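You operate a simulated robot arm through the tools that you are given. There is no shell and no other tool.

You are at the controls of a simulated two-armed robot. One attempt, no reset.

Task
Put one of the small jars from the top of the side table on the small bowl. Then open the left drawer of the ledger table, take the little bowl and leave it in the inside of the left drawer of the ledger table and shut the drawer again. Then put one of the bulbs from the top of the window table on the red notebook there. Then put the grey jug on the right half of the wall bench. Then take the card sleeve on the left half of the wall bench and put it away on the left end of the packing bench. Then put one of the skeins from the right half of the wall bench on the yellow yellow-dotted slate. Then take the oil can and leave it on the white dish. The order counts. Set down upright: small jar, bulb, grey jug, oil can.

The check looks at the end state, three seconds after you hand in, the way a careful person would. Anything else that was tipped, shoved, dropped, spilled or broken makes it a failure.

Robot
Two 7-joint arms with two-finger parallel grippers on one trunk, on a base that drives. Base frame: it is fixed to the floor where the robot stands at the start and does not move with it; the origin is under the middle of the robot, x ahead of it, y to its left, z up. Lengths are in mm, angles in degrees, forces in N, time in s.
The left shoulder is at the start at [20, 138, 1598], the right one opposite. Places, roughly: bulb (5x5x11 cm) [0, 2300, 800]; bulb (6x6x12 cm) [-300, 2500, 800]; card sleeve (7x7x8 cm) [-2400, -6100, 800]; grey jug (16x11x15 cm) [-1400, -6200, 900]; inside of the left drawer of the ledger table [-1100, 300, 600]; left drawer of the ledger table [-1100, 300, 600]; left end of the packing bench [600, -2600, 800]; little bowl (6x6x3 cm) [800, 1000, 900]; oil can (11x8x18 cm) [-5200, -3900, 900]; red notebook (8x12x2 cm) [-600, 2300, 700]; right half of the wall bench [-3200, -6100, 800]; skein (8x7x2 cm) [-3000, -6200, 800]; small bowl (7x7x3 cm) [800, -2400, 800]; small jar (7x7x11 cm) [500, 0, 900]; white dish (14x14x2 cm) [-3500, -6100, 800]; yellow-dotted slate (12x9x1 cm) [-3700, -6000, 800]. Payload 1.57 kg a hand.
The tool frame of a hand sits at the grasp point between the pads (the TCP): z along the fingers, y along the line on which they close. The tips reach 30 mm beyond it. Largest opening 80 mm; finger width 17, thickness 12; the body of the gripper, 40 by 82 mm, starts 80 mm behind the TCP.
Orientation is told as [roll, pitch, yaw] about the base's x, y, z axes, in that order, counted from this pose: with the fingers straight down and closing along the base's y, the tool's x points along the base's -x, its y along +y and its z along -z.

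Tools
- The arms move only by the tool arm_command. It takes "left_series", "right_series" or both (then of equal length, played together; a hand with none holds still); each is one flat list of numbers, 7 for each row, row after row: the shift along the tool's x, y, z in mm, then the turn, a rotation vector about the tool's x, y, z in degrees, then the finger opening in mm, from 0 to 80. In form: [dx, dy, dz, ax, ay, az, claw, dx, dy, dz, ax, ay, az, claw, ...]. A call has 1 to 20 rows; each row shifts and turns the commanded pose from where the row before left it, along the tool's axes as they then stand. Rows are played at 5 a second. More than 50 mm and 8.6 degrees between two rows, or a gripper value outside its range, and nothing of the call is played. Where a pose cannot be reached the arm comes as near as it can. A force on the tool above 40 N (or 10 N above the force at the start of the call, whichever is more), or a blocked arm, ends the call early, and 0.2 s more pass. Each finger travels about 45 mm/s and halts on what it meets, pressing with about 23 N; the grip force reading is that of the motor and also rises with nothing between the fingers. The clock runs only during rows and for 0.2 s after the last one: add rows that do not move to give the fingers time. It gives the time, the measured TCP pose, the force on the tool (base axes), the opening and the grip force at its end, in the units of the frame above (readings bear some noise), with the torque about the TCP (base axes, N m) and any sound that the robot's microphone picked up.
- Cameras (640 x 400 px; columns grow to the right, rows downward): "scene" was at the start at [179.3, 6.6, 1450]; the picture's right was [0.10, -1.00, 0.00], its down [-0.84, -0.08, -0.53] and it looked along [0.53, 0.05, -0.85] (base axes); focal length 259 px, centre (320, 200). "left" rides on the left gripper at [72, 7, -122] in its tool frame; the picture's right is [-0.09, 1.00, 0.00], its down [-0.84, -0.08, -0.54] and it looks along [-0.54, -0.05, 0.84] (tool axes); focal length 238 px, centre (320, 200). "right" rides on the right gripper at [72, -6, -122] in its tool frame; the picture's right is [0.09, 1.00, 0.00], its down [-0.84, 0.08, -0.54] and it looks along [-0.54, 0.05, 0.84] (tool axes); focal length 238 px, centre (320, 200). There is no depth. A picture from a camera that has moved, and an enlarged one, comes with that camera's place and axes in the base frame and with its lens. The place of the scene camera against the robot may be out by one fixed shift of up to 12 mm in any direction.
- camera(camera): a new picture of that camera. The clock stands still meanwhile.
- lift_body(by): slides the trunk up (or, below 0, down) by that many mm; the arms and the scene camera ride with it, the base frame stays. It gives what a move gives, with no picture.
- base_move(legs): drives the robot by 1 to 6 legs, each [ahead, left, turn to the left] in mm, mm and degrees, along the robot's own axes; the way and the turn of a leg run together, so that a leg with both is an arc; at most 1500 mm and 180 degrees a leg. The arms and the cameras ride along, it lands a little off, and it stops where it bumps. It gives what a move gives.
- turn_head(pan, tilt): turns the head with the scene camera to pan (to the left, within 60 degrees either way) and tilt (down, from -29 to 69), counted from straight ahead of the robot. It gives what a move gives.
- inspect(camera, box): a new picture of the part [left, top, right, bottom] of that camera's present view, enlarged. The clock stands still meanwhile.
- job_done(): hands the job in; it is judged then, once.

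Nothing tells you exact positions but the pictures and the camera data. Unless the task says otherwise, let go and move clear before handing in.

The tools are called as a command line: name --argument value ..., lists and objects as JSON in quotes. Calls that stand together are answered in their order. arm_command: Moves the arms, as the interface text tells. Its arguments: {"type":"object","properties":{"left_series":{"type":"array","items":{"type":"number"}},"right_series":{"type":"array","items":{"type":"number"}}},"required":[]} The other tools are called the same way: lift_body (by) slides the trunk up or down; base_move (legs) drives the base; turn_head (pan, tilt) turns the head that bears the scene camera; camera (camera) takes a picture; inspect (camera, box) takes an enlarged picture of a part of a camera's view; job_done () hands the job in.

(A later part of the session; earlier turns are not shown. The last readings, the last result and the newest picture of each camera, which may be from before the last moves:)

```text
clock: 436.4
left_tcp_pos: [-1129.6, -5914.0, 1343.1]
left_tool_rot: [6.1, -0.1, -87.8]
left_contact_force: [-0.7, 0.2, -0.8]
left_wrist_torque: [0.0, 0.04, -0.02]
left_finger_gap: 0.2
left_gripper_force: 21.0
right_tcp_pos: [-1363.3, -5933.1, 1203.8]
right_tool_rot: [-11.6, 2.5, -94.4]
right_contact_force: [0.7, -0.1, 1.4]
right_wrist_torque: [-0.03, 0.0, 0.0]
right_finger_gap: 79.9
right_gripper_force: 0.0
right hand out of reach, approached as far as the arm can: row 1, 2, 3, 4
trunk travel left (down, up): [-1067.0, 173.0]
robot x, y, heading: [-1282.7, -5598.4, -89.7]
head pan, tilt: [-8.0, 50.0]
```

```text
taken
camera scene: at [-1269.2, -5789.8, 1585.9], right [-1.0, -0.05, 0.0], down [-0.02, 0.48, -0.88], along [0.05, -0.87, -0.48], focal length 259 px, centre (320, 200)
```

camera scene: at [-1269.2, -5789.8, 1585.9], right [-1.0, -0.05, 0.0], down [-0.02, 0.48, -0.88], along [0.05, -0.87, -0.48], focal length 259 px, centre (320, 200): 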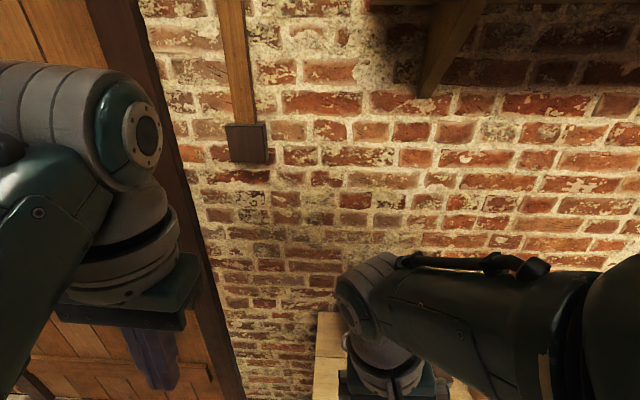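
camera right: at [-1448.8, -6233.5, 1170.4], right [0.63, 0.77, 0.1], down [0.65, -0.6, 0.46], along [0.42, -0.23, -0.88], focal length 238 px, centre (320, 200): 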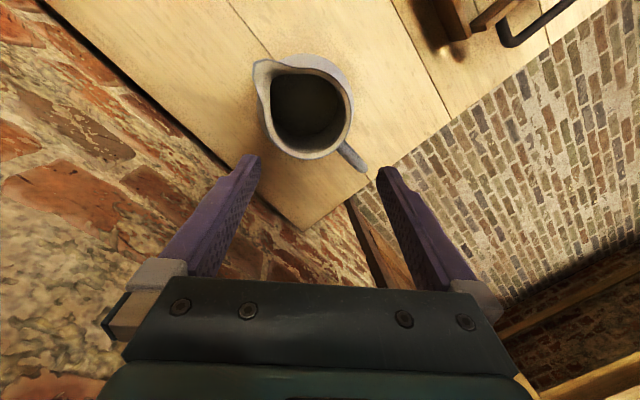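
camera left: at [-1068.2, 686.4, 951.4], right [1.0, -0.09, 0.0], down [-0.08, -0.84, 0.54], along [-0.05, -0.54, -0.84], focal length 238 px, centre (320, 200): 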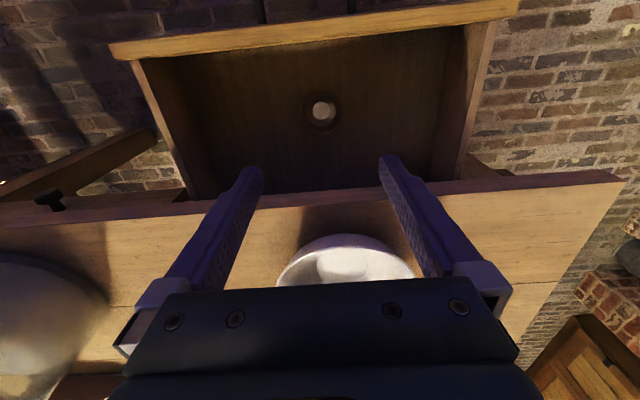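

arm_command --right_series '[-30, -20, 0, 0, 0, 0, 80, -30, -20, 0, 4, 0, 0, 80, 0, -20, 0, 4, 0, 0, 80, 0, 0, 0, 0, 0, 8.5, 80, 0, 0, 0, 0, 0, 8.5, 80, 0, 0, 0, 0, 0, 8.5, 80, 0, 0, 0, 0, 0, 8.5, 80, 0, 0, 0, 0, 0, 8.5, 80, 0, 0, 0, 0, 0, 8.5, 80, 0, 0, 0, 0, 0, 8.5, 80, 0, 0, 0, 0, 0, 0, 80]'

turn_head --pan -50 --tilt 25

camera --camera "scene"

```text
clock: 438.8
left_tcp_pos: [-1130.5, -5914.1, 1343.1]
left_tool_rot: [6.0, -0.2, -87.9]
left_contact_force: [0.2, 0.3, 0.0]
left_wrist_torque: [-0.02, 0.02, -0.02]
left_finger_gap: 0.0
left_gripper_force: 21.3
right_tcp_pos: [-1428.3, -5965.8, 1231.2]
right_tool_rot: [-11.8, -15.0, -151.4]
right_contact_force: [-0.4, -0.2, 0.4]
right_wrist_torque: [-0.01, 0.02, 0.02]
right_finger_gap: 80.2
right_gripper_force: 0.1
right hand out of reach, approached as far as the arm can: row 1, 2
trunk travel left (down, up): [-1067.0, 173.0]
robot x, y, heading: [-1287.3, -5600.6, -89.5]
head pan, tilt: [-8.0, 50.0]
```

```text
clock: 439.8
left_tcp_pos: [-1130.3, -5913.4, 1342.6]
left_tool_rot: [6.1, -0.1, -87.8]
left_contact_force: [-0.1, 0.4, 1.0]
left_wrist_torque: [-0.01, -0.02, 0.01]
left_finger_gap: 0.0
left_gripper_force: 21.5
right_tcp_pos: [-1428.3, -5965.3, 1230.0]
right_tool_rot: [-11.9, -15.1, -151.3]
right_contact_force: [-0.3, 0.6, 0.3]
right_wrist_torque: [0.01, 0.02, -0.03]
right_finger_gap: 79.8
right_gripper_force: 0.1
trunk travel left (down, up): [-1067.0, 173.0]
robot x, y, heading: [-1287.3, -5601.7, -89.7]
head pan, tilt: [-50.0, 25.0]
```

```text
taken
camera scene: at [-1344.1, -5758.7, 1592.0], right [-0.65, 0.76, 0.0], down [0.32, 0.27, -0.91], along [-0.69, -0.59, -0.42], focal length 259 px, centre (320, 200)
```

scene: 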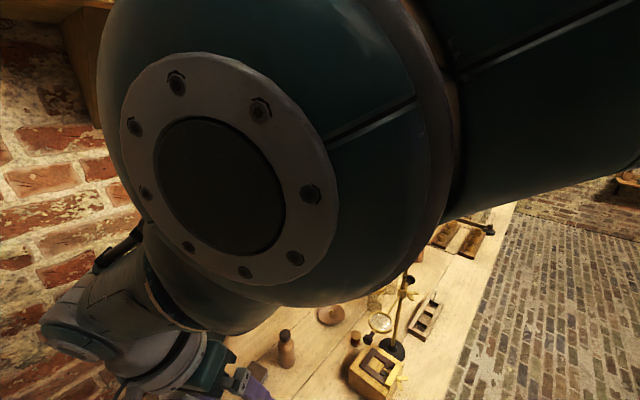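

arm_command --right_series '[0, 0, 0, -3.1, 5.5, 0, 80, 0, 0, 0, -3.1, 5.5, 0, 80, 0, 0, 0, -3.1, 5.5, 0, 80, 19, -35, 0, 0, 0, 0, 80, 19, -35, 0, 0, 0, 0, 80, 19, -35, 0, 0, 0, 0, 80, 0, 0, 0, 0, 0, 0, 80, 0, 0, 0, 0, 0, 0, 80]'

camera --camera "scene"

```text
clock: 441.6
left_tcp_pos: [-1130.5, -5914.3, 1343.1]
left_tool_rot: [6.1, -0.1, -87.9]
left_contact_force: [0.7, -0.1, 1.0]
left_wrist_torque: [0.0, 0.01, -0.01]
left_finger_gap: 0.0
left_gripper_force: 21.0
right_tcp_pos: [-1405.1, -5932.9, 1163.5]
right_tool_rot: [-2.3, 1.3, -153.2]
right_contact_force: [0.5, 0.2, -0.4]
right_wrist_torque: [-0.04, -0.02, -0.03]
right_finger_gap: 79.9
right_gripper_force: 0.0
right hand out of reach, approached as far as the arm can: row 1, 2, 3, 4, 5, 6
trunk travel left (down, up): [-1067.0, 173.0]
robot x, y, heading: [-1284.8, -5595.0, -89.7]
head pan, tilt: [-50.0, 25.0]
```

```text
taken
camera scene: at [-1344.2, -5758.6, 1592.1], right [-0.65, 0.76, 0.0], down [0.32, 0.27, -0.91], along [-0.69, -0.59, -0.42], focal length 259 px, centre (320, 200)
```

scene: 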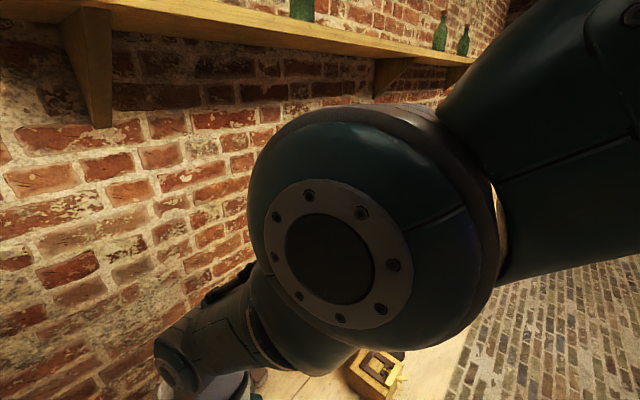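

arm_command --right_series '[19, -35, 0, 0, 0, 0, 80, 19, -35, 0, 0, 0, 0, 80, 19, -35, 0, 0, 0, 0, 80, 0, 0, 0, 0, 0, 0, 80, 0, 0, 0, 0, 0, 0, 80]'

camera --camera "scene"

```text
clock: 442.8
left_tcp_pos: [-1130.5, -5913.5, 1342.7]
left_tool_rot: [6.2, -0.1, -88.0]
left_contact_force: [-0.3, 0.4, 0.7]
left_wrist_torque: [-0.04, -0.01, -0.03]
left_finger_gap: 0.1
left_gripper_force: 21.0
right_tcp_pos: [-1385.3, -5863.0, 1108.0]
right_tool_rot: [-2.3, 1.2, -153.4]
right_contact_force: [-0.2, 0.1, 0.8]
right_wrist_torque: [0.02, -0.01, 0.01]
right_finger_gap: 80.0
right_gripper_force: 0.2
right hand out of reach, approached as far as the arm can: row 1, 2, 3
trunk travel left (down, up): [-1067.0, 173.0]
robot x, y, heading: [-1284.3, -5599.1, -90.0]
head pan, tilt: [-50.0, 25.0]
```

```text
taken
camera scene: at [-1344.2, -5758.6, 1592.1], right [-0.65, 0.76, 0.0], down [0.32, 0.27, -0.91], along [-0.69, -0.59, -0.42], focal length 259 px, centre (320, 200)
```

scene: 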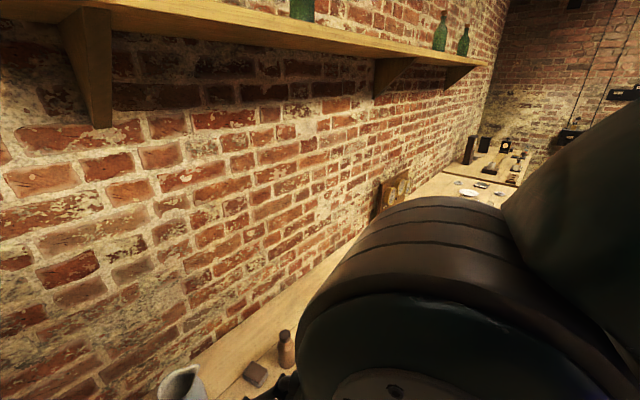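

arm_command --right_series '[0, 0, -40, 0, 0, 0, 80, 0, 0, -40, 0, 0, 0, 80, 0, 0, -40, 0, 0, 0, 80, 0, 0, -40, 0, 0, 0, 80, 0, 0, 0, 0, 0, 0, 80, 0, 0, 0, 0, 0, 0, 80]'

camera --camera "scene"

```text
clock: 444.2
left_tcp_pos: [-1129.9, -5913.7, 1342.7]
left_tool_rot: [6.2, -0.1, -87.9]
left_contact_force: [-0.4, -0.8, 0.1]
left_wrist_torque: [0.02, 0.0, -0.01]
left_finger_gap: 0.0
left_gripper_force: 21.7
right_tcp_pos: [-1358.7, -5944.4, 1189.4]
right_tool_rot: [-2.4, 1.4, -153.3]
right_contact_force: [-0.4, 0.4, 0.1]
right_wrist_torque: [0.02, 0.0, 0.0]
right_finger_gap: 79.9
right_gripper_force: 0.1
right hand out of reach, approached as far as the arm can: row 1, 2, 3, 4
trunk travel left (down, up): [-1067.0, 173.0]
robot x, y, heading: [-1283.7, -5598.6, -89.4]
head pan, tilt: [-50.0, 25.0]
```

```text
taken
camera scene: at [-1344.2, -5758.6, 1592.1], right [-0.65, 0.76, 0.0], down [0.32, 0.27, -0.91], along [-0.69, -0.59, -0.42], focal length 259 px, centre (320, 200)
```

scene: 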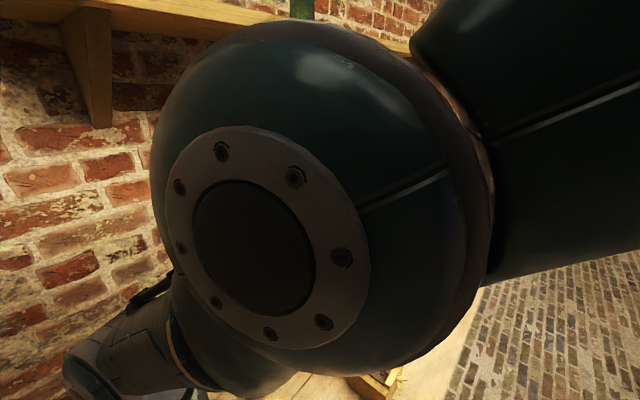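

arm_command --right_series '[0, 0, 0, 0, 0, -8.5, 80, 0, 0, 0, 0, 0, -8.5, 80, 0, 0, 0, 0, 0, -8.5, 80, 0, 0, 0, 0, 0, -8.5, 80, 0, 0, 0, 0, 0, -8.5, 80, 0, 0, 0, 0, 0, -8.5, 80, 0, 0, 0, 0, 0, -8.5, 80, 0, 0, 0, 0, 0, -4, 80, -35, 0, -2.6, 0, -8.4, 0, 80, -35, 0, -2.6, 0, -8.4, 0, 80, -35, 0, -2.6, 0, -8.4, 0, 80, -35, 0, -2.6, 0, -8.4, 0, 80, -35, 0, -2.6, 0, -8.4, 0, 80, 0, 0, 0, 0, 0, 0, 80]'

camera --camera "scene"

```text
clock: 447.2
left_tcp_pos: [-1129.8, -5914.3, 1342.9]
left_tool_rot: [6.1, -0.2, -87.9]
left_contact_force: [0.5, -0.3, -0.2]
left_wrist_torque: [0.02, -0.01, 0.01]
left_finger_gap: 0.0
left_gripper_force: 21.4
right_tcp_pos: [-1364.0, -6098.7, 1248.2]
right_tool_rot: [0.2, -39.6, -89.9]
right_contact_force: [0.0, -0.3, -0.2]
right_wrist_torque: [0.03, 0.0, 0.01]
right_finger_gap: 80.1
right_gripper_force: 0.0
right hand out of reach, approached as far as the arm can: row 11, 13
trunk travel left (down, up): [-1067.0, 173.0]
robot x, y, heading: [-1285.8, -5600.6, -89.7]
head pan, tilt: [-50.0, 25.0]
```

```text
taken
camera scene: at [-1344.2, -5758.6, 1592.1], right [-0.65, 0.76, 0.0], down [0.32, 0.27, -0.91], along [-0.69, -0.59, -0.42], focal length 259 px, centre (320, 200)
```

scene: 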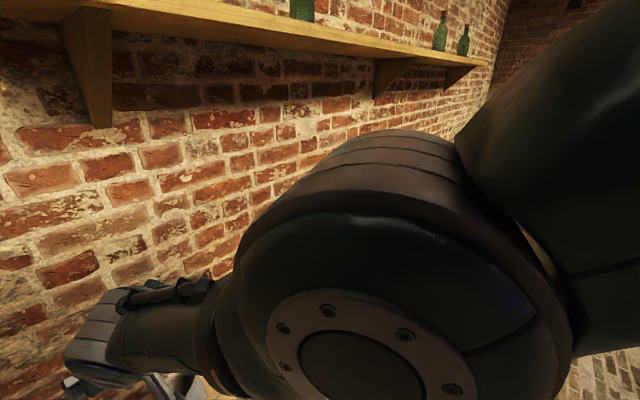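

arm_command --right_series '[31, 0, -25.6, 0, 0, 0, 80, 31, 0, -25.6, 0, 0, 0, 80, 31, -10, -25.6, 0, 0, 0, 80, 31, -10, -25.6, 0, 0, 0, 80, 31, -10, -25.6, 0, 0, 0, 80, 0, 0, 0, 0, 0, 0, 80, 0, 0, 0, 0, 0, 0, 80]'

camera --camera "scene"

```text
clock: 448.8
left_tcp_pos: [-1130.3, -5913.5, 1342.9]
left_tool_rot: [6.0, -0.2, -87.8]
left_contact_force: [-0.7, -0.4, -0.4]
left_wrist_torque: [-0.01, -0.01, 0.0]
left_finger_gap: 0.0
left_gripper_force: 21.1
right_tcp_pos: [-1394.3, -5898.4, 1249.9]
right_tool_rot: [0.2, -39.5, -89.9]
right_contact_force: [-0.5, 0.4, -0.3]
right_wrist_torque: [0.02, 0.0, -0.05]
right_finger_gap: 80.0
right_gripper_force: 0.0
trunk travel left (down, up): [-1067.0, 173.0]
robot x, y, heading: [-1280.5, -5597.1, -89.7]
head pan, tilt: [-50.0, 25.0]
```

```text
taken
camera scene: at [-1344.2, -5758.6, 1592.1], right [-0.65, 0.76, 0.0], down [0.32, 0.27, -0.91], along [-0.69, -0.59, -0.42], focal length 259 px, centre (320, 200)
```

scene: 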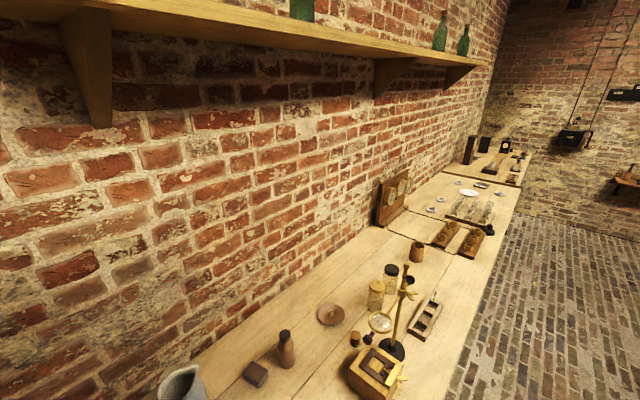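

arm_command --right_series '[8, 0, 0, 0, 8.4, 0, 80, 8, 0, 0, 0, 8.4, 0, 80, 8, 0, 0, 0, 8.4, 0, 80, 8, 0, 0, 0, 8.4, 0, 80, 4, 0, 0, 0, 5.9, 0, 80, 0, 0, 0, 0, 0, 0, 80, 0, 0, 0, 0, 0, 0, 80]'

camera --camera "scene"

```text
clock: 450.4
left_tcp_pos: [-1129.5, -5914.1, 1343.4]
left_tool_rot: [6.1, 0.0, -87.9]
left_contact_force: [0.8, 0.2, -0.4]
left_wrist_torque: [-0.01, 0.01, 0.03]
left_finger_gap: 0.2
left_gripper_force: 21.2
right_tcp_pos: [-1393.9, -5867.2, 1233.6]
right_tool_rot: [0.0, 0.2, -89.7]
right_contact_force: [-0.9, 0.3, 0.4]
right_wrist_torque: [0.0, -0.05, -0.02]
right_finger_gap: 79.9
right_gripper_force: 0.0
trunk travel left (down, up): [-1067.0, 173.0]
robot x, y, heading: [-1285.2, -5599.9, -89.5]
head pan, tilt: [-50.0, 25.0]
```

```text
taken
camera scene: at [-1344.2, -5758.6, 1592.1], right [-0.65, 0.76, 0.0], down [0.32, 0.27, -0.91], along [-0.69, -0.59, -0.42], focal length 259 px, centre (320, 200)
```

scene: 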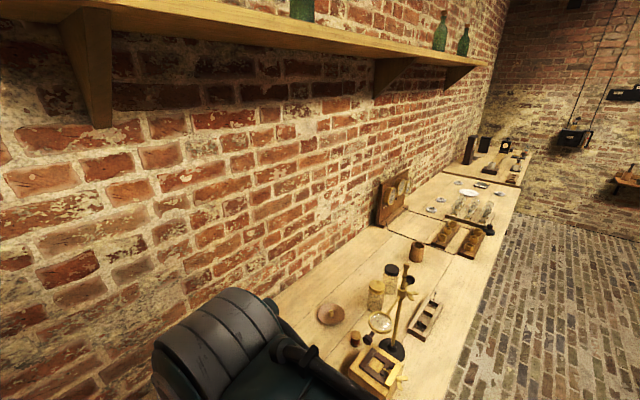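

The right arm is healthy again. The same trick should free the left arm, so I'll pitch it forward, retract it and straighten it.

arm_command --left_series '[-35, 0, -2.6, 0, -8.4, 0, 0, -35, 0, -2.6, 0, -8.4, 0, 0, -35, 0, -2.6, 0, -8.4, 0, 0, -35, 0, -2.6, 0, -8.4, 0, 0, -35, 0, -2.6, 0, -8.4, 0, 0, 0, 0, 0, 0, 0, 0, 0, 0, 0, 0, 0, 0, 0, 0]'

arm_command --left_series '[28, -10, -25.6, 0, 0, 0, 0, 28, -10, -25.6, 0, 0, 0, 0, 28, -10, -25.6, 0, 0, 0, 0, 0, 0, 0, 0, 0, 0, 0]'

turn_head --pan 50 --tilt 25

camera --camera "scene"

```text
clock: 452.0
left_tcp_pos: [-1130.8, -6075.3, 1404.2]
left_tool_rot: [8.2, -41.8, -93.4]
left_contact_force: [0.2, -0.3, 0.3]
left_wrist_torque: [-0.02, -0.01, 0.02]
left_finger_gap: 0.2
left_gripper_force: 21.8
right_tcp_pos: [-1394.0, -5868.4, 1234.6]
right_tool_rot: [0.1, 0.0, -89.9]
right_contact_force: [0.7, -0.2, 0.0]
right_wrist_torque: [0.0, -0.01, 0.04]
right_finger_gap: 80.0
right_gripper_force: 0.0
trunk travel left (down, up): [-1067.0, 173.0]
robot x, y, heading: [-1286.7, -5601.7, -89.8]
head pan, tilt: [-50.0, 25.0]
```

```text
clock: 453.0
left_tcp_pos: [-1154.9, -5965.7, 1404.7]
left_tool_rot: [10.4, -42.2, -94.6]
left_contact_force: [-0.1, 0.2, -0.1]
left_wrist_torque: [0.02, 0.01, 0.02]
left_finger_gap: 0.0
left_gripper_force: 21.3
right_tcp_pos: [-1394.4, -5867.7, 1234.5]
right_tool_rot: [0.1, 0.0, -89.8]
right_contact_force: [0.0, -0.7, 0.0]
right_wrist_torque: [-0.03, -0.01, -0.01]
right_finger_gap: 80.1
right_gripper_force: 0.1
trunk travel left (down, up): [-1067.0, 173.0]
robot x, y, heading: [-1286.0, -5596.1, -89.6]
head pan, tilt: [-50.0, 25.0]
```

```text
clock: 454.8
left_tcp_pos: [-1157.1, -5962.0, 1401.2]
left_tool_rot: [10.5, -41.6, -95.1]
left_contact_force: [1.0, -0.1, -0.6]
left_wrist_torque: [-0.06, -0.02, -0.01]
left_finger_gap: 0.1
left_gripper_force: 21.9
right_tcp_pos: [-1393.9, -5866.1, 1233.9]
right_tool_rot: [0.1, 0.1, -89.8]
right_contact_force: [0.0, 0.5, 0.0]
right_wrist_torque: [0.0, -0.01, 0.03]
right_finger_gap: 79.9
right_gripper_force: 0.1
trunk travel left (down, up): [-1067.0, 173.0]
robot x, y, heading: [-1282.6, -5598.1, -89.7]
head pan, tilt: [50.0, 25.0]
```

```text
taken
camera scene: at [-1203.1, -5758.0, 1592.1], right [-0.64, -0.77, 0.0], down [-0.32, 0.27, -0.91], along [0.7, -0.58, -0.42], focal length 259 px, centre (320, 200)
```

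scene: 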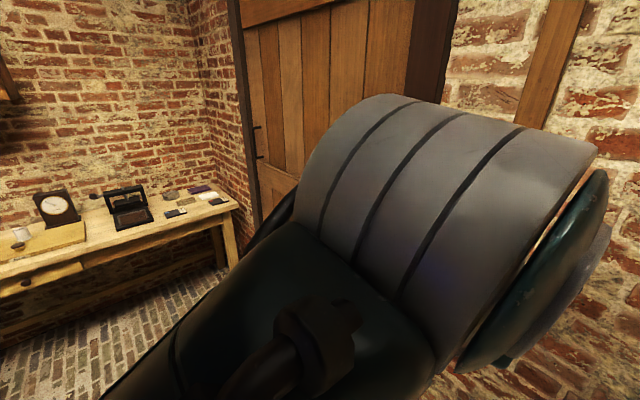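

arm_command --left_series '[0, 25, 0, 0, 0, 0, 0, 0, 25, 0, 0, 0, 0, 0, 0, 25, 0, 0, 0, 0, 0, 0, 25, 0, 0, 0, 0, 0, 0, 0, 0, 0, 0, 0, 0, 0, 0, 0, 0, 0, 0, 0]'

camera --camera "scene"

```text
clock: 456.2
left_tcp_pos: [-1066.7, -5958.9, 1412.9]
left_tool_rot: [8.0, -41.8, -93.3]
left_contact_force: [-0.2, 1.1, 0.6]
left_wrist_torque: [-0.02, 0.02, 0.0]
left_finger_gap: 0.0
left_gripper_force: 21.4
right_tcp_pos: [-1394.0, -5867.7, 1234.0]
right_tool_rot: [0.1, 0.0, -89.9]
right_contact_force: [0.1, -0.1, -0.3]
right_wrist_torque: [-0.05, -0.01, -0.02]
right_finger_gap: 80.2
right_gripper_force: 0.1
trunk travel left (down, up): [-1067.0, 173.0]
robot x, y, heading: [-1285.1, -5596.3, -89.8]
head pan, tilt: [50.0, 25.0]
```

```text
taken
camera scene: at [-1203.0, -5757.9, 1592.1], right [-0.64, -0.77, 0.0], down [-0.33, 0.27, -0.91], along [0.7, -0.58, -0.42], focal length 259 px, centre (320, 200)
```

scene: 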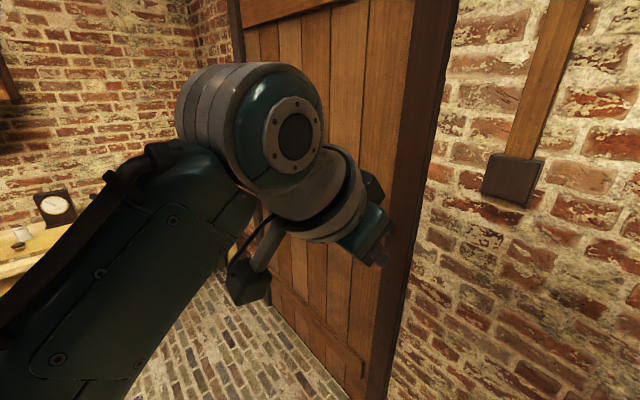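

arm_command --left_series '[0, 0, 0, 0, 8.4, 0, 20, 0, 0, 0, 0, 8.4, 0, 40, 0, 0, 0, 0, 8.4, 0, 60, 0, 0, 0, 0, 8.4, 0, 80, 0, 0, 0, 0, 8.0, 0, 80, 0, 0, 0, 0, 0, 0, 80, 0, 0, 0, 0, 0, 0, 80]'

camera --camera "scene"

```text
clock: 457.8
left_tcp_pos: [-1048.0, -5962.4, 1411.1]
left_tool_rot: [7.5, -0.6, -86.7]
left_contact_force: [0.0, -0.6, 0.3]
left_wrist_torque: [0.0, 0.01, 0.01]
left_finger_gap: 79.9
left_gripper_force: 0.2
left hand out of reach, approached as far as the arm can: row 5
right_tcp_pos: [-1395.2, -5867.4, 1233.3]
right_tool_rot: [0.1, 0.0, -89.8]
right_contact_force: [-0.1, 0.3, 0.7]
right_wrist_torque: [0.01, 0.0, -0.01]
right_finger_gap: 80.1
right_gripper_force: 0.1
trunk travel left (down, up): [-1067.0, 173.0]
robot x, y, heading: [-1289.1, -5601.4, -89.7]
head pan, tilt: [50.0, 25.0]
```

```text
taken
camera scene: at [-1205.0, -5761.4, 1597.7], right [-0.67, -0.74, 0.0], down [-0.27, 0.25, -0.93], along [0.69, -0.62, -0.37], focal length 259 px, centre (320, 200)
```

scene: 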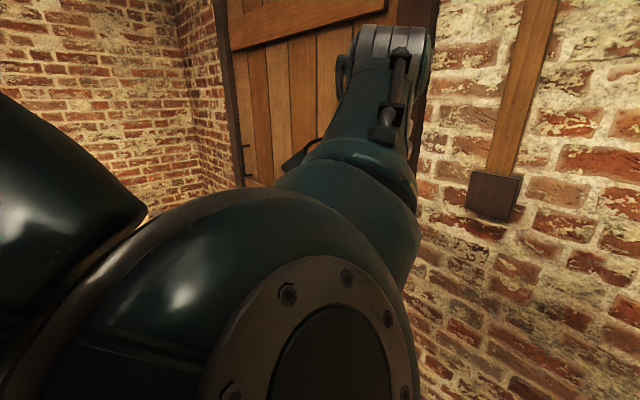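

arm_command --left_series '[-20, 0, 40, 0, 0, 0, 80, 0, 0, 40, 0, 0, 0, 80, 0, 0, 40, 0, 0, 0, 80, 0, 0, 0, 0, 0, -8.5, 80, 0, 0, 0, 0, 0, -8.5, 80, 0, 0, 0, 0, 0, -8.5, 80, 0, 0, 0, 0, 0, -8.5, 80, 0, 0, 0, 0, 0, -8.5, 80, 0, 0, 0, 0, 0, -8.5, 80, 0, 0, 0, 0, 0, -8.5, 80, 0, 0, 0, 0, 0, 0, 80]'

turn_head --pan 50 --tilt 25

camera --camera "scene"

```text
clock: 460.2
left_tcp_pos: [-1050.7, -5983.4, 1288.6]
left_tool_rot: [2.6, -5.5, -28.5]
left_contact_force: [0.7, -0.4, -0.1]
left_wrist_torque: [0.01, -0.01, 0.01]
left_finger_gap: 80.1
left_gripper_force: 0.0
right_tcp_pos: [-1394.8, -5866.7, 1233.9]
right_tool_rot: [0.1, 0.0, -89.8]
right_contact_force: [0.9, -0.7, 0.1]
right_wrist_torque: [0.02, 0.01, 0.01]
right_finger_gap: 80.1
right_gripper_force: 0.0
trunk travel left (down, up): [-1067.0, 173.0]
robot x, y, heading: [-1284.8, -5598.8, -89.7]
head pan, tilt: [50.0, 25.0]
```

```text
clock: 460.8
left_tcp_pos: [-1050.9, -5983.0, 1289.7]
left_tool_rot: [2.8, -5.6, -28.5]
left_contact_force: [-0.6, -0.2, -0.3]
left_wrist_torque: [0.03, -0.02, -0.01]
left_finger_gap: 80.2
left_gripper_force: 0.2
right_tcp_pos: [-1393.6, -5867.5, 1234.5]
right_tool_rot: [0.0, 0.0, -89.8]
right_contact_force: [0.8, 0.6, 0.4]
right_wrist_torque: [0.0, 0.01, -0.01]
right_finger_gap: 79.8
right_gripper_force: 0.1
trunk travel left (down, up): [-1067.0, 173.0]
robot x, y, heading: [-1286.9, -5595.5, -89.7]
head pan, tilt: [50.0, 25.0]
```

```text
taken
camera scene: at [-1203.0, -5757.9, 1592.1], right [-0.64, -0.77, 0.0], down [-0.33, 0.27, -0.91], along [0.7, -0.58, -0.42], focal length 259 px, centre (320, 200)
```

scene: 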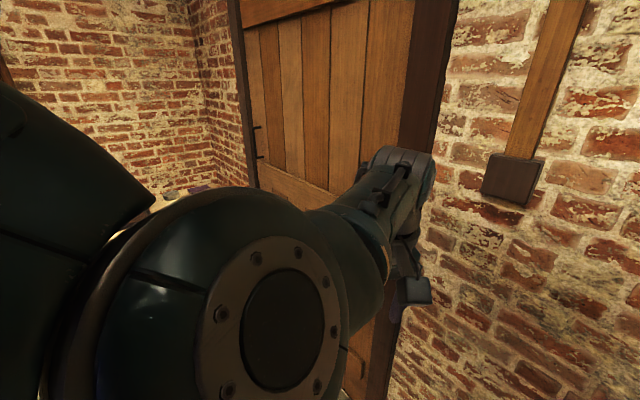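

arm_command --left_series '[0, 0, 0, 0, 0, 8.5, 80, 0, 0, 0, 0, 0, 8.5, 80, 0, 0, 0, 0, 0, 8.5, 80, 0, 0, 0, 0, 0, 8.5, 80, 0, 0, 0, 0, 0, 8.5, 80, 0, 0, 0, 0, 0, 8.5, 80, 0, 0, 0, 0, 0, 8.5, 80, 0, 0, 0, 6, 0, 0, 80, -35, 0, -2.6, 0, -8.4, 0, 80, -35, 0, -2.6, 0, -8.4, 0, 80, -35, 0, -2.6, 0, -8.4, 0, 80, -35, 0, -2.6, 0, -8.4, 0, 80, -35, 0, -2.6, 0, -8.4, 0, 80, 0, 0, 0, 0, 0, 0, 80]'

arm_command --left_series '[31, 0, -25.6, 0, 0, 0, 80, 31, 0, -25.6, 0, 0, 0, 80, 31, 10, -25.6, 0, 0, 0, 80, 31, 10, -25.6, 0, 0, 0, 80, 31, 10, -25.6, 0, 0, 0, 80, 0, 0, 0, 0, 0, 0, 80, 0, 0, 0, 0, 0, 0, 80]'

camera --camera "scene"

```text
clock: 463.8
left_tcp_pos: [-1046.2, -6140.6, 1353.9]
left_tool_rot: [0.2, -42.7, -88.0]
left_contact_force: [0.1, 0.7, -0.5]
left_wrist_torque: [0.01, -0.01, -0.01]
left_finger_gap: 79.8
left_gripper_force: 0.0
right_tcp_pos: [-1394.5, -5867.2, 1234.0]
right_tool_rot: [0.0, 0.0, -89.9]
right_contact_force: [-0.5, 0.0, 0.6]
right_wrist_torque: [0.01, 0.01, -0.02]
right_finger_gap: 80.0
right_gripper_force: 0.0
trunk travel left (down, up): [-1067.0, 173.0]
robot x, y, heading: [-1289.7, -5597.8, -89.8]
head pan, tilt: [50.0, 25.0]
```

```text
clock: 465.4
left_tcp_pos: [-1022.9, -5941.2, 1343.1]
left_tool_rot: [0.1, -42.5, -88.0]
left_contact_force: [-0.2, 0.5, 0.1]
left_wrist_torque: [0.0, -0.04, 0.01]
left_finger_gap: 80.3
left_gripper_force: 0.0
right_tcp_pos: [-1394.1, -5867.5, 1234.7]
right_tool_rot: [0.0, 0.1, -89.9]
right_contact_force: [-0.6, 0.0, 0.0]
right_wrist_torque: [0.02, 0.03, -0.01]
right_finger_gap: 80.1
right_gripper_force: 0.0
trunk travel left (down, up): [-1067.0, 173.0]
robot x, y, heading: [-1283.1, -5599.7, -89.7]
head pan, tilt: [50.0, 25.0]
```

```text
taken
camera scene: at [-1203.0, -5757.9, 1592.1], right [-0.64, -0.77, 0.0], down [-0.33, 0.27, -0.91], along [0.7, -0.58, -0.42], focal length 259 px, centre (320, 200)
```

scene: 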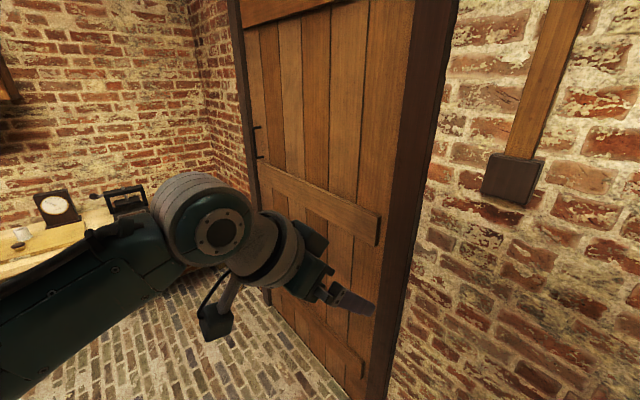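

arm_command --left_series '[8, 0, 0, 0, 8.4, 0, 80, 8, 0, 0, 0, 8.4, 0, 80, 8, 0, 0, 0, 8.4, 0, 80, 8, 0, 0, 0, 8.4, 0, 80, 8, 0, 0, 0, 8.4, 0, 80, 0, -30, 0, 0, 0.5, 1.8, 80, 0, -30, 0, 0, 0, 0, 80, 0, -30, 0, 0, 0, 0, 80, 0, 0, 0, 0, 0, 0, 80, 0, 0, 0, 0, 0, 0, 80]'

camera --camera "scene"

```text
clock: 467.6
left_tcp_pos: [-1113.5, -5904.8, 1326.4]
left_tool_rot: [0.1, 0.0, -89.9]
left_contact_force: [0.5, 0.4, -0.3]
left_wrist_torque: [0.0, 0.03, 0.0]
left_finger_gap: 79.8
left_gripper_force: 0.1
right_tcp_pos: [-1394.0, -5867.0, 1234.4]
right_tool_rot: [0.1, -0.1, -89.7]
right_contact_force: [-0.3, -0.2, -0.4]
right_wrist_torque: [-0.01, 0.04, 0.01]
right_finger_gap: 80.0
right_gripper_force: 0.0
trunk travel left (down, up): [-1067.0, 173.0]
robot x, y, heading: [-1287.0, -5596.7, -89.7]
head pan, tilt: [50.0, 25.0]
```

```text
taken
camera scene: at [-1203.0, -5757.9, 1592.1], right [-0.64, -0.77, 0.0], down [-0.33, 0.27, -0.91], along [0.7, -0.58, -0.42], focal length 259 px, centre (320, 200)
```

scene: 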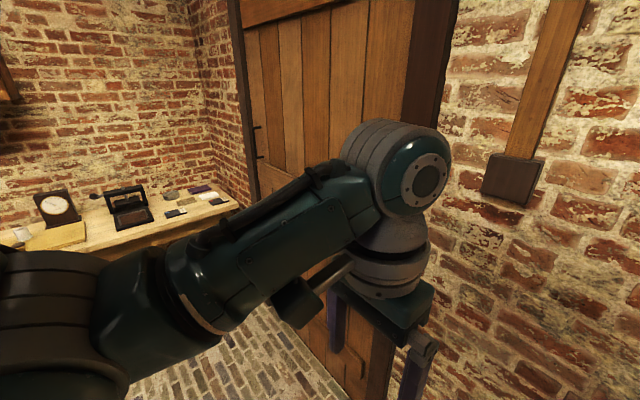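

Both arms track properly again. For the jug I'll yaw the right hand the other way (elbow-outward), about -77°, so it can pinch the near wall.

arm_command --right_series '[0, -5, 0, 0, 0, 8.5, 80, 0, 0, 0, 0, 0, 8.5, 80, 0, 0, 0, 0, 0, 8.5, 80, 0, 0, 0, 0, 0, 8.5, 80, 0, 0, 0, 0, 0, 8.5, 80, 0, 0, 0, 0, 0, 8.5, 80, 0, 0, 0, 0, 0, 8.5, 80, 0, 0, 0, 0, 0, 8.5, 80, 0, 0, 0, 0, 0, 8.5, 80, 0, 0, 0, 0, 0, 0, 80]'

turn_head --pan -30 --tilt 40

camera --camera "scene"

```text
clock: 470.0
left_tcp_pos: [-1113.3, -5904.6, 1326.4]
left_tool_rot: [0.1, 0.0, -89.7]
left_contact_force: [0.4, 0.2, 0.4]
left_wrist_torque: [0.0, -0.04, -0.01]
left_finger_gap: 80.2
left_gripper_force: 0.1
right_tcp_pos: [-1460.6, -5868.8, 1228.3]
right_tool_rot: [-1.4, -7.2, -166.4]
right_contact_force: [0.6, 0.5, 0.2]
right_wrist_torque: [-0.02, 0.03, -0.01]
right_finger_gap: 80.0
right_gripper_force: 0.0
trunk travel left (down, up): [-1067.0, 173.0]
robot x, y, heading: [-1285.4, -5599.3, -89.6]
head pan, tilt: [50.0, 25.0]
stopped in row 10 (right hand): the arm was blocked; the commanded pose is now the measured one
```

```text
clock: 471.5
left_tcp_pos: [-1112.4, -5906.0, 1325.8]
left_tool_rot: [0.1, 0.0, -89.8]
left_contact_force: [-0.9, 0.2, 0.0]
left_wrist_torque: [-0.02, 0.04, -0.01]
left_finger_gap: 80.4
left_gripper_force: 0.0
right_tcp_pos: [-1461.1, -5867.9, 1227.5]
right_tool_rot: [-1.5, -7.2, -166.5]
right_contact_force: [-0.6, 0.5, 0.3]
right_wrist_torque: [0.01, -0.01, 0.02]
right_finger_gap: 80.0
right_gripper_force: 0.2
trunk travel left (down, up): [-1067.0, 173.0]
robot x, y, heading: [-1286.4, -5596.4, -90.1]
head pan, tilt: [-30.0, 40.0]
```

```text
taken
camera scene: at [-1316.0, -5772.9, 1568.8], right [-0.87, 0.5, 0.0], down [0.32, 0.56, -0.77], along [-0.38, -0.67, -0.64], focal length 259 px, centre (320, 200)
```

scene: 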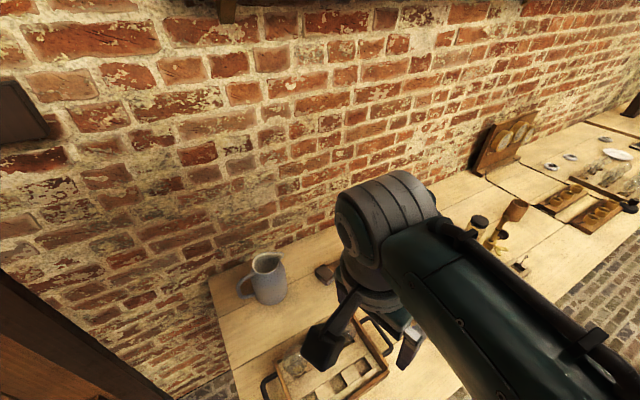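

arm_command --right_series '[0, 0, 0, 0, 0, -8.5, 80, 0, 0, 0, 0, 0, -8.5, 80, 0, 0, 0, -1.0, 3.6, 0, 80, 0, 0, 0, -0.7, 3.6, -4, 80, 0, 0, 0, 0, 0, 0, 80]'

lift_body --by -60

base_move --legs '[[100, 100, 0], [0, 0, -20]]'

camera --camera "right"

camera --camera "scene"

```text
clock: 472.7
left_tcp_pos: [-1113.6, -5906.6, 1326.7]
left_tool_rot: [0.0, 0.0, -89.8]
left_contact_force: [0.4, -0.2, 0.6]
left_wrist_torque: [0.0, -0.04, -0.01]
left_finger_gap: 80.0
left_gripper_force: 0.2
right_tcp_pos: [-1453.4, -5869.6, 1229.1]
right_tool_rot: [-1.5, 1.7, -145.6]
right_contact_force: [-0.4, 0.4, -0.2]
right_wrist_torque: [0.0, -0.02, -0.02]
right_finger_gap: 80.2
right_gripper_force: 0.0
trunk travel left (down, up): [-1067.0, 173.0]
robot x, y, heading: [-1285.6, -5598.5, -89.7]
head pan, tilt: [-30.0, 40.0]
```

```text
clock: 473.7
left_tcp_pos: [-1111.8, -5906.0, 1266.2]
left_tool_rot: [0.0, 0.0, -89.7]
left_contact_force: [-0.3, 0.0, -0.8]
left_wrist_torque: [-0.03, -0.04, -0.02]
left_finger_gap: 80.0
left_gripper_force: 0.1
right_tcp_pos: [-1454.5, -5869.1, 1167.7]
right_tool_rot: [-1.4, 1.5, -145.7]
right_contact_force: [-0.4, -0.8, 0.4]
right_wrist_torque: [0.0, -0.01, 0.03]
right_finger_gap: 80.1
right_gripper_force: 0.1
trunk travel left (down, up): [-1007.0, 233.0]
robot x, y, heading: [-1287.1, -5595.9, -89.5]
head pan, tilt: [-30.0, 40.0]
```

```text
clock: 476.1
left_tcp_pos: [-1129.3, -6045.7, 1266.4]
left_tool_rot: [0.1, 0.0, -110.1]
left_contact_force: [0.8, 0.2, -0.2]
left_wrist_torque: [-0.01, -0.04, 0.0]
left_finger_gap: 79.8
left_gripper_force: 0.1
right_tcp_pos: [-1437.3, -5894.1, 1168.1]
right_tool_rot: [-1.5, 1.5, -165.9]
right_contact_force: [-0.3, 0.0, 0.7]
right_wrist_torque: [0.01, 0.01, -0.03]
right_finger_gap: 80.1
right_gripper_force: 0.0
trunk travel left (down, up): [-1007.0, 233.0]
robot x, y, heading: [-1183.7, -5697.9, -110.0]
head pan, tilt: [-30.0, 40.0]
```

```text
taken
camera right: at [-1371.0, -5873.5, 1292.2], right [0.33, -0.94, -0.02], down [-0.8, -0.3, 0.52], along [-0.49, -0.15, -0.86], focal length 238 px, centre (320, 200)
```

right: 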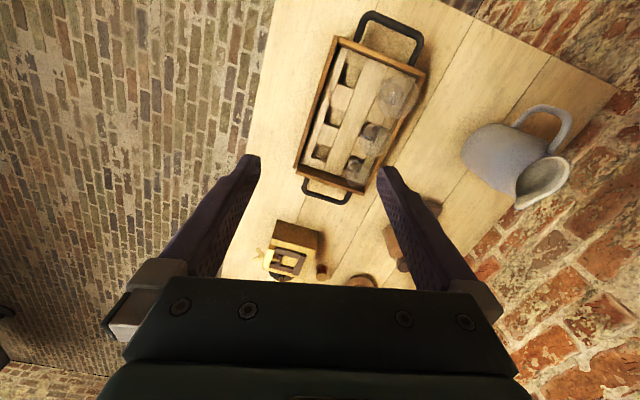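

```text
taken
camera scene: at [-1273.9, -5847.8, 1508.8], right [-0.64, 0.77, 0.0], down [0.49, 0.41, -0.77], along [-0.59, -0.49, -0.64], focal length 259 px, centre (320, 200)
```

scene: 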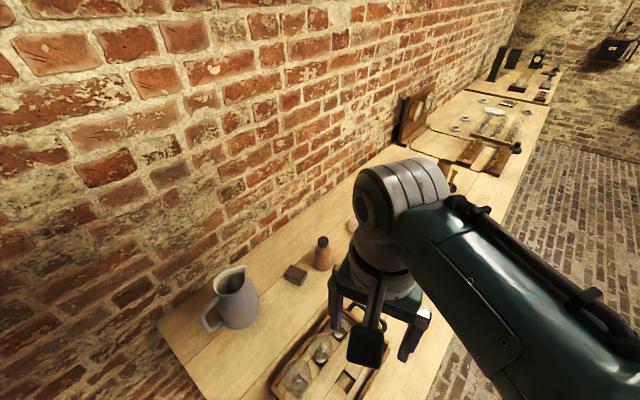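

base_move --legs '[[247, 103, 0]]'

arm_command --right_series '[-5, 20, 0, 2.75, -0.75, 0, 80, -5, 20, 0, 2.75, -0.75, 0, 80, -5.6, 20.7, 0, 0, 0, 0, 80, 0, 0, 0, 0, 0, 0, 80]'

camera --camera "right"

camera --camera "scene"

```text
clock: 478.0
left_tcp_pos: [-1117.7, -6311.3, 1265.5]
left_tool_rot: [0.2, 0.0, -110.1]
left_contact_force: [0.3, 0.4, -0.9]
left_wrist_torque: [0.02, -0.01, 0.01]
left_finger_gap: 80.1
left_gripper_force: 0.1
right_tcp_pos: [-1424.6, -6157.5, 1168.5]
right_tool_rot: [-1.6, 1.6, -166.1]
right_contact_force: [-0.3, 0.3, 0.4]
right_wrist_torque: [0.01, -0.04, -0.03]
right_finger_gap: 80.0
right_gripper_force: 0.0
trunk travel left (down, up): [-1007.0, 233.0]
robot x, y, heading: [-1172.5, -5960.5, -110.1]
head pan, tilt: [-30.0, 40.0]
```

```text
clock: 479.0
left_tcp_pos: [-1116.7, -6312.0, 1265.9]
left_tool_rot: [0.1, 0.1, -110.0]
left_contact_force: [0.2, -0.5, 0.3]
left_wrist_torque: [0.02, 0.02, 0.03]
left_finger_gap: 80.1
left_gripper_force: 0.0
right_tcp_pos: [-1424.7, -6221.8, 1164.0]
right_tool_rot: [-7.0, 0.0, -165.9]
right_contact_force: [-0.4, -0.4, 0.0]
right_wrist_torque: [-0.03, 0.0, -0.01]
right_finger_gap: 79.9
right_gripper_force: 0.1
trunk travel left (down, up): [-1007.0, 233.0]
robot x, y, heading: [-1172.0, -5961.2, -109.9]
head pan, tilt: [-30.0, 40.0]
```

```text
taken
camera right: at [-1351.6, -6211.4, 1286.4], right [0.33, -0.94, -0.12], down [-0.78, -0.34, 0.53], along [-0.54, -0.08, -0.84], focal length 238 px, centre (320, 200)
```

right: 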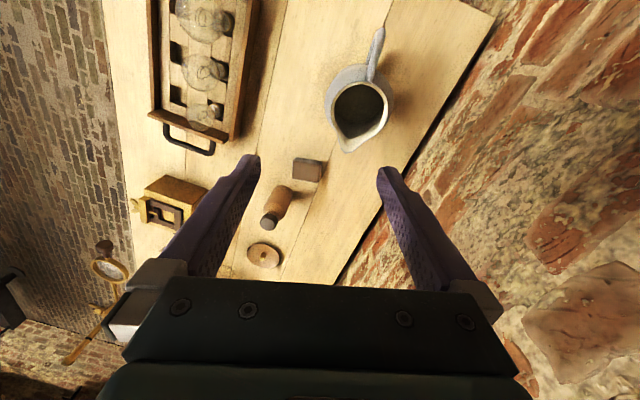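

```text
taken
camera scene: at [-1260.9, -6112.3, 1508.8], right [-0.64, 0.77, 0.0], down [0.49, 0.41, -0.77], along [-0.59, -0.49, -0.64], focal length 259 px, centre (320, 200)
```

scene: 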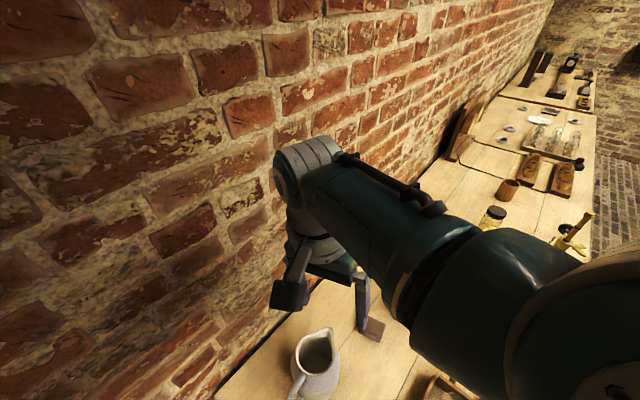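

inspect --camera "right" --box '[290, 20, 430, 170]'

```text
2.67 times, centred on (360, 95) of right
camera zoom: at [-1351.6, -6211.4, 1286.4], right [0.33, -0.94, -0.12], down [-0.78, -0.34, 0.53], along [-0.54, -0.08, -0.84], focal length 636 px, centre (213, 480)
```

zoom: 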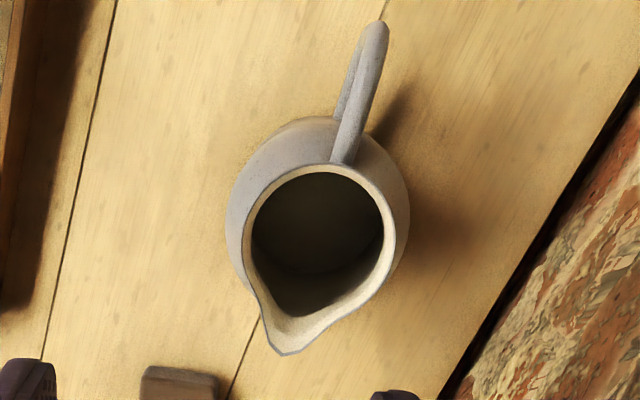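

arm_command --right_series '[4.3, 16.5, 0, 0, 0, 0, 80, 0, 0, 0, 0, 0, 0, 80]'

lift_body --by -170

camera --camera "right"

turn_head --pan -25 --tilt 60

camera --camera "scene"

```text
clock: 479.6
left_tcp_pos: [-1116.8, -6311.0, 1265.4]
left_tool_rot: [0.2, 0.0, -110.1]
left_contact_force: [0.3, -0.4, 0.2]
left_wrist_torque: [-0.05, -0.01, 0.01]
left_finger_gap: 79.9
left_gripper_force: 0.1
right_tcp_pos: [-1418.0, -6236.5, 1161.4]
right_tool_rot: [-7.0, 0.0, -165.9]
right_contact_force: [-0.6, -0.7, -0.2]
right_wrist_torque: [0.01, -0.01, -0.02]
right_finger_gap: 79.9
right_gripper_force: 0.1
trunk travel left (down, up): [-1007.0, 233.0]
robot x, y, heading: [-1172.4, -5964.2, -109.9]
head pan, tilt: [-30.0, 40.0]
```

```text
clock: 481.6
left_tcp_pos: [-1115.9, -6310.6, 1096.9]
left_tool_rot: [0.1, 0.0, -110.0]
left_contact_force: [0.1, -0.6, 0.0]
left_wrist_torque: [0.03, -0.02, 0.02]
left_finger_gap: 80.1
left_gripper_force: 0.0
right_tcp_pos: [-1415.7, -6236.6, 992.1]
right_tool_rot: [-7.0, 0.0, -165.9]
right_contact_force: [-0.8, -1.0, -0.4]
right_wrist_torque: [-0.01, -0.04, 0.0]
right_finger_gap: 80.3
right_gripper_force: 0.1
trunk travel left (down, up): [-837.0, 403.0]
robot x, y, heading: [-1175.1, -5965.8, -110.1]
head pan, tilt: [-30.0, 40.0]
```

```text
taken
camera right: at [-1343.3, -6226.1, 1113.6], right [0.33, -0.94, -0.12], down [-0.78, -0.34, 0.53], along [-0.54, -0.08, -0.84], focal length 238 px, centre (320, 200)
```

right: 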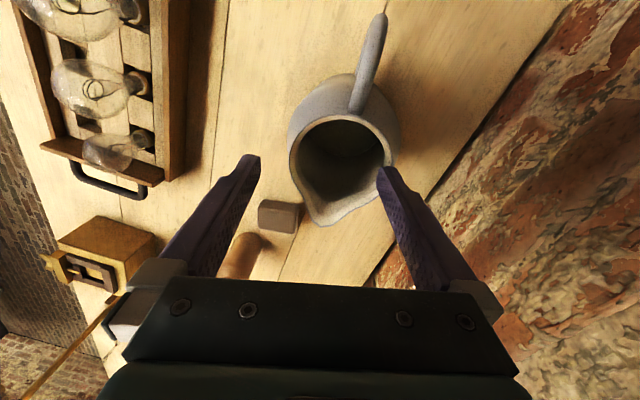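

```text
clock: 482.4
left_tcp_pos: [-1116.9, -6311.2, 1095.3]
left_tool_rot: [0.1, 0.0, -110.0]
left_contact_force: [-0.3, 0.5, -0.3]
left_wrist_torque: [-0.02, 0.01, -0.01]
left_finger_gap: 80.0
left_gripper_force: 0.1
right_tcp_pos: [-1417.4, -6236.3, 991.8]
right_tool_rot: [-7.0, 0.1, -165.9]
right_contact_force: [-0.3, 1.4, 0.2]
right_wrist_torque: [0.01, 0.03, -0.02]
right_finger_gap: 79.6
right_gripper_force: 0.0
trunk travel left (down, up): [-837.0, 403.0]
robot x, y, heading: [-1171.5, -5962.6, -110.0]
head pan, tilt: [-25.0, 60.0]
```

```text
taken
camera scene: at [-1243.0, -6104.9, 1312.1], right [-0.71, 0.71, 0.0], down [0.61, 0.61, -0.5], along [-0.35, -0.35, -0.87], focal length 259 px, centre (320, 200)
```

scene: 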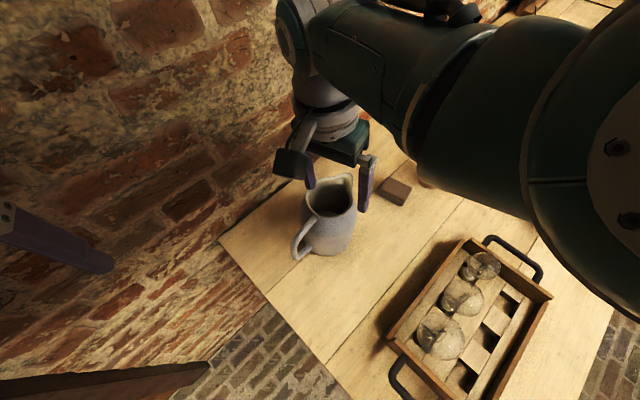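

arm_command --right_series '[0, -15, 0, 0, 0, 0, 80, 0, -15, 0, 0, 0, 0, 80, 0, 0, 0, 0, 0, 0, 80]'

lift_body --by -40

camera --camera "right"

inspect --camera "scene" --box '[250, 100, 430, 270]'

```text
clock: 483.2
left_tcp_pos: [-1117.8, -6310.7, 1095.0]
left_tool_rot: [0.1, 0.0, -110.2]
left_contact_force: [0.6, -0.1, 0.8]
left_wrist_torque: [0.0, -0.01, -0.02]
left_finger_gap: 80.0
left_gripper_force: 0.1
right_tcp_pos: [-1423.9, -6205.6, 996.2]
right_tool_rot: [-7.1, 0.1, -165.9]
right_contact_force: [0.0, 0.9, -0.3]
right_wrist_torque: [0.04, 0.02, -0.02]
right_finger_gap: 80.0
right_gripper_force: 0.1
trunk travel left (down, up): [-837.0, 403.0]
robot x, y, heading: [-1173.2, -5965.2, -109.8]
head pan, tilt: [-25.0, 60.0]
```

```text
clock: 484.0
left_tcp_pos: [-1116.9, -6311.9, 1054.4]
left_tool_rot: [0.2, -0.1, -110.0]
left_contact_force: [0.1, -0.2, 0.0]
left_wrist_torque: [0.03, -0.01, 0.01]
left_finger_gap: 79.9
left_gripper_force: 0.1
right_tcp_pos: [-1424.1, -6206.2, 955.1]
right_tool_rot: [-7.0, 0.1, -165.9]
right_contact_force: [-0.9, -0.5, -0.1]
right_wrist_torque: [0.0, 0.0, 0.02]
right_finger_gap: 79.9
right_gripper_force: 0.1
trunk travel left (down, up): [-797.0, 443.0]
robot x, y, heading: [-1173.2, -5963.2, -110.2]
head pan, tilt: [-25.0, 60.0]
```

```text
taken
camera right: at [-1351.0, -6196.9, 1077.5], right [0.33, -0.94, -0.12], down [-0.78, -0.34, 0.53], along [-0.54, -0.08, -0.84], focal length 238 px, centre (320, 200)
```

right: 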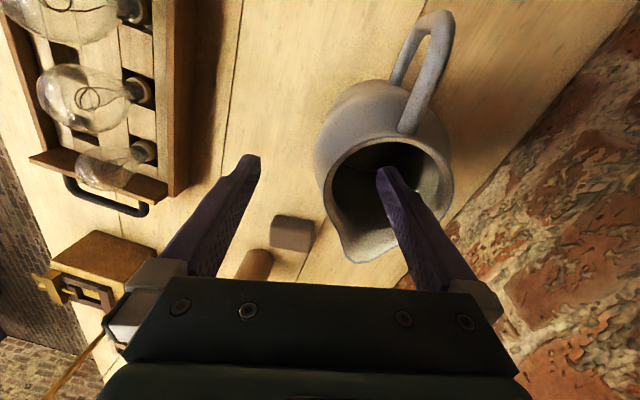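

```text
2.35 times, centred on (340, 185) of scene
camera zoom: at [-1242.9, -6104.9, 1272.0], right [-0.71, 0.71, 0.0], down [0.61, 0.61, -0.5], along [-0.35, -0.35, -0.87], focal length 610 px, centre (273, 235)
```

zoom: 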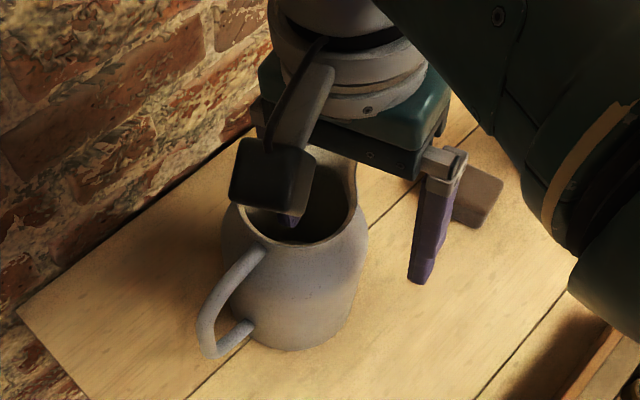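

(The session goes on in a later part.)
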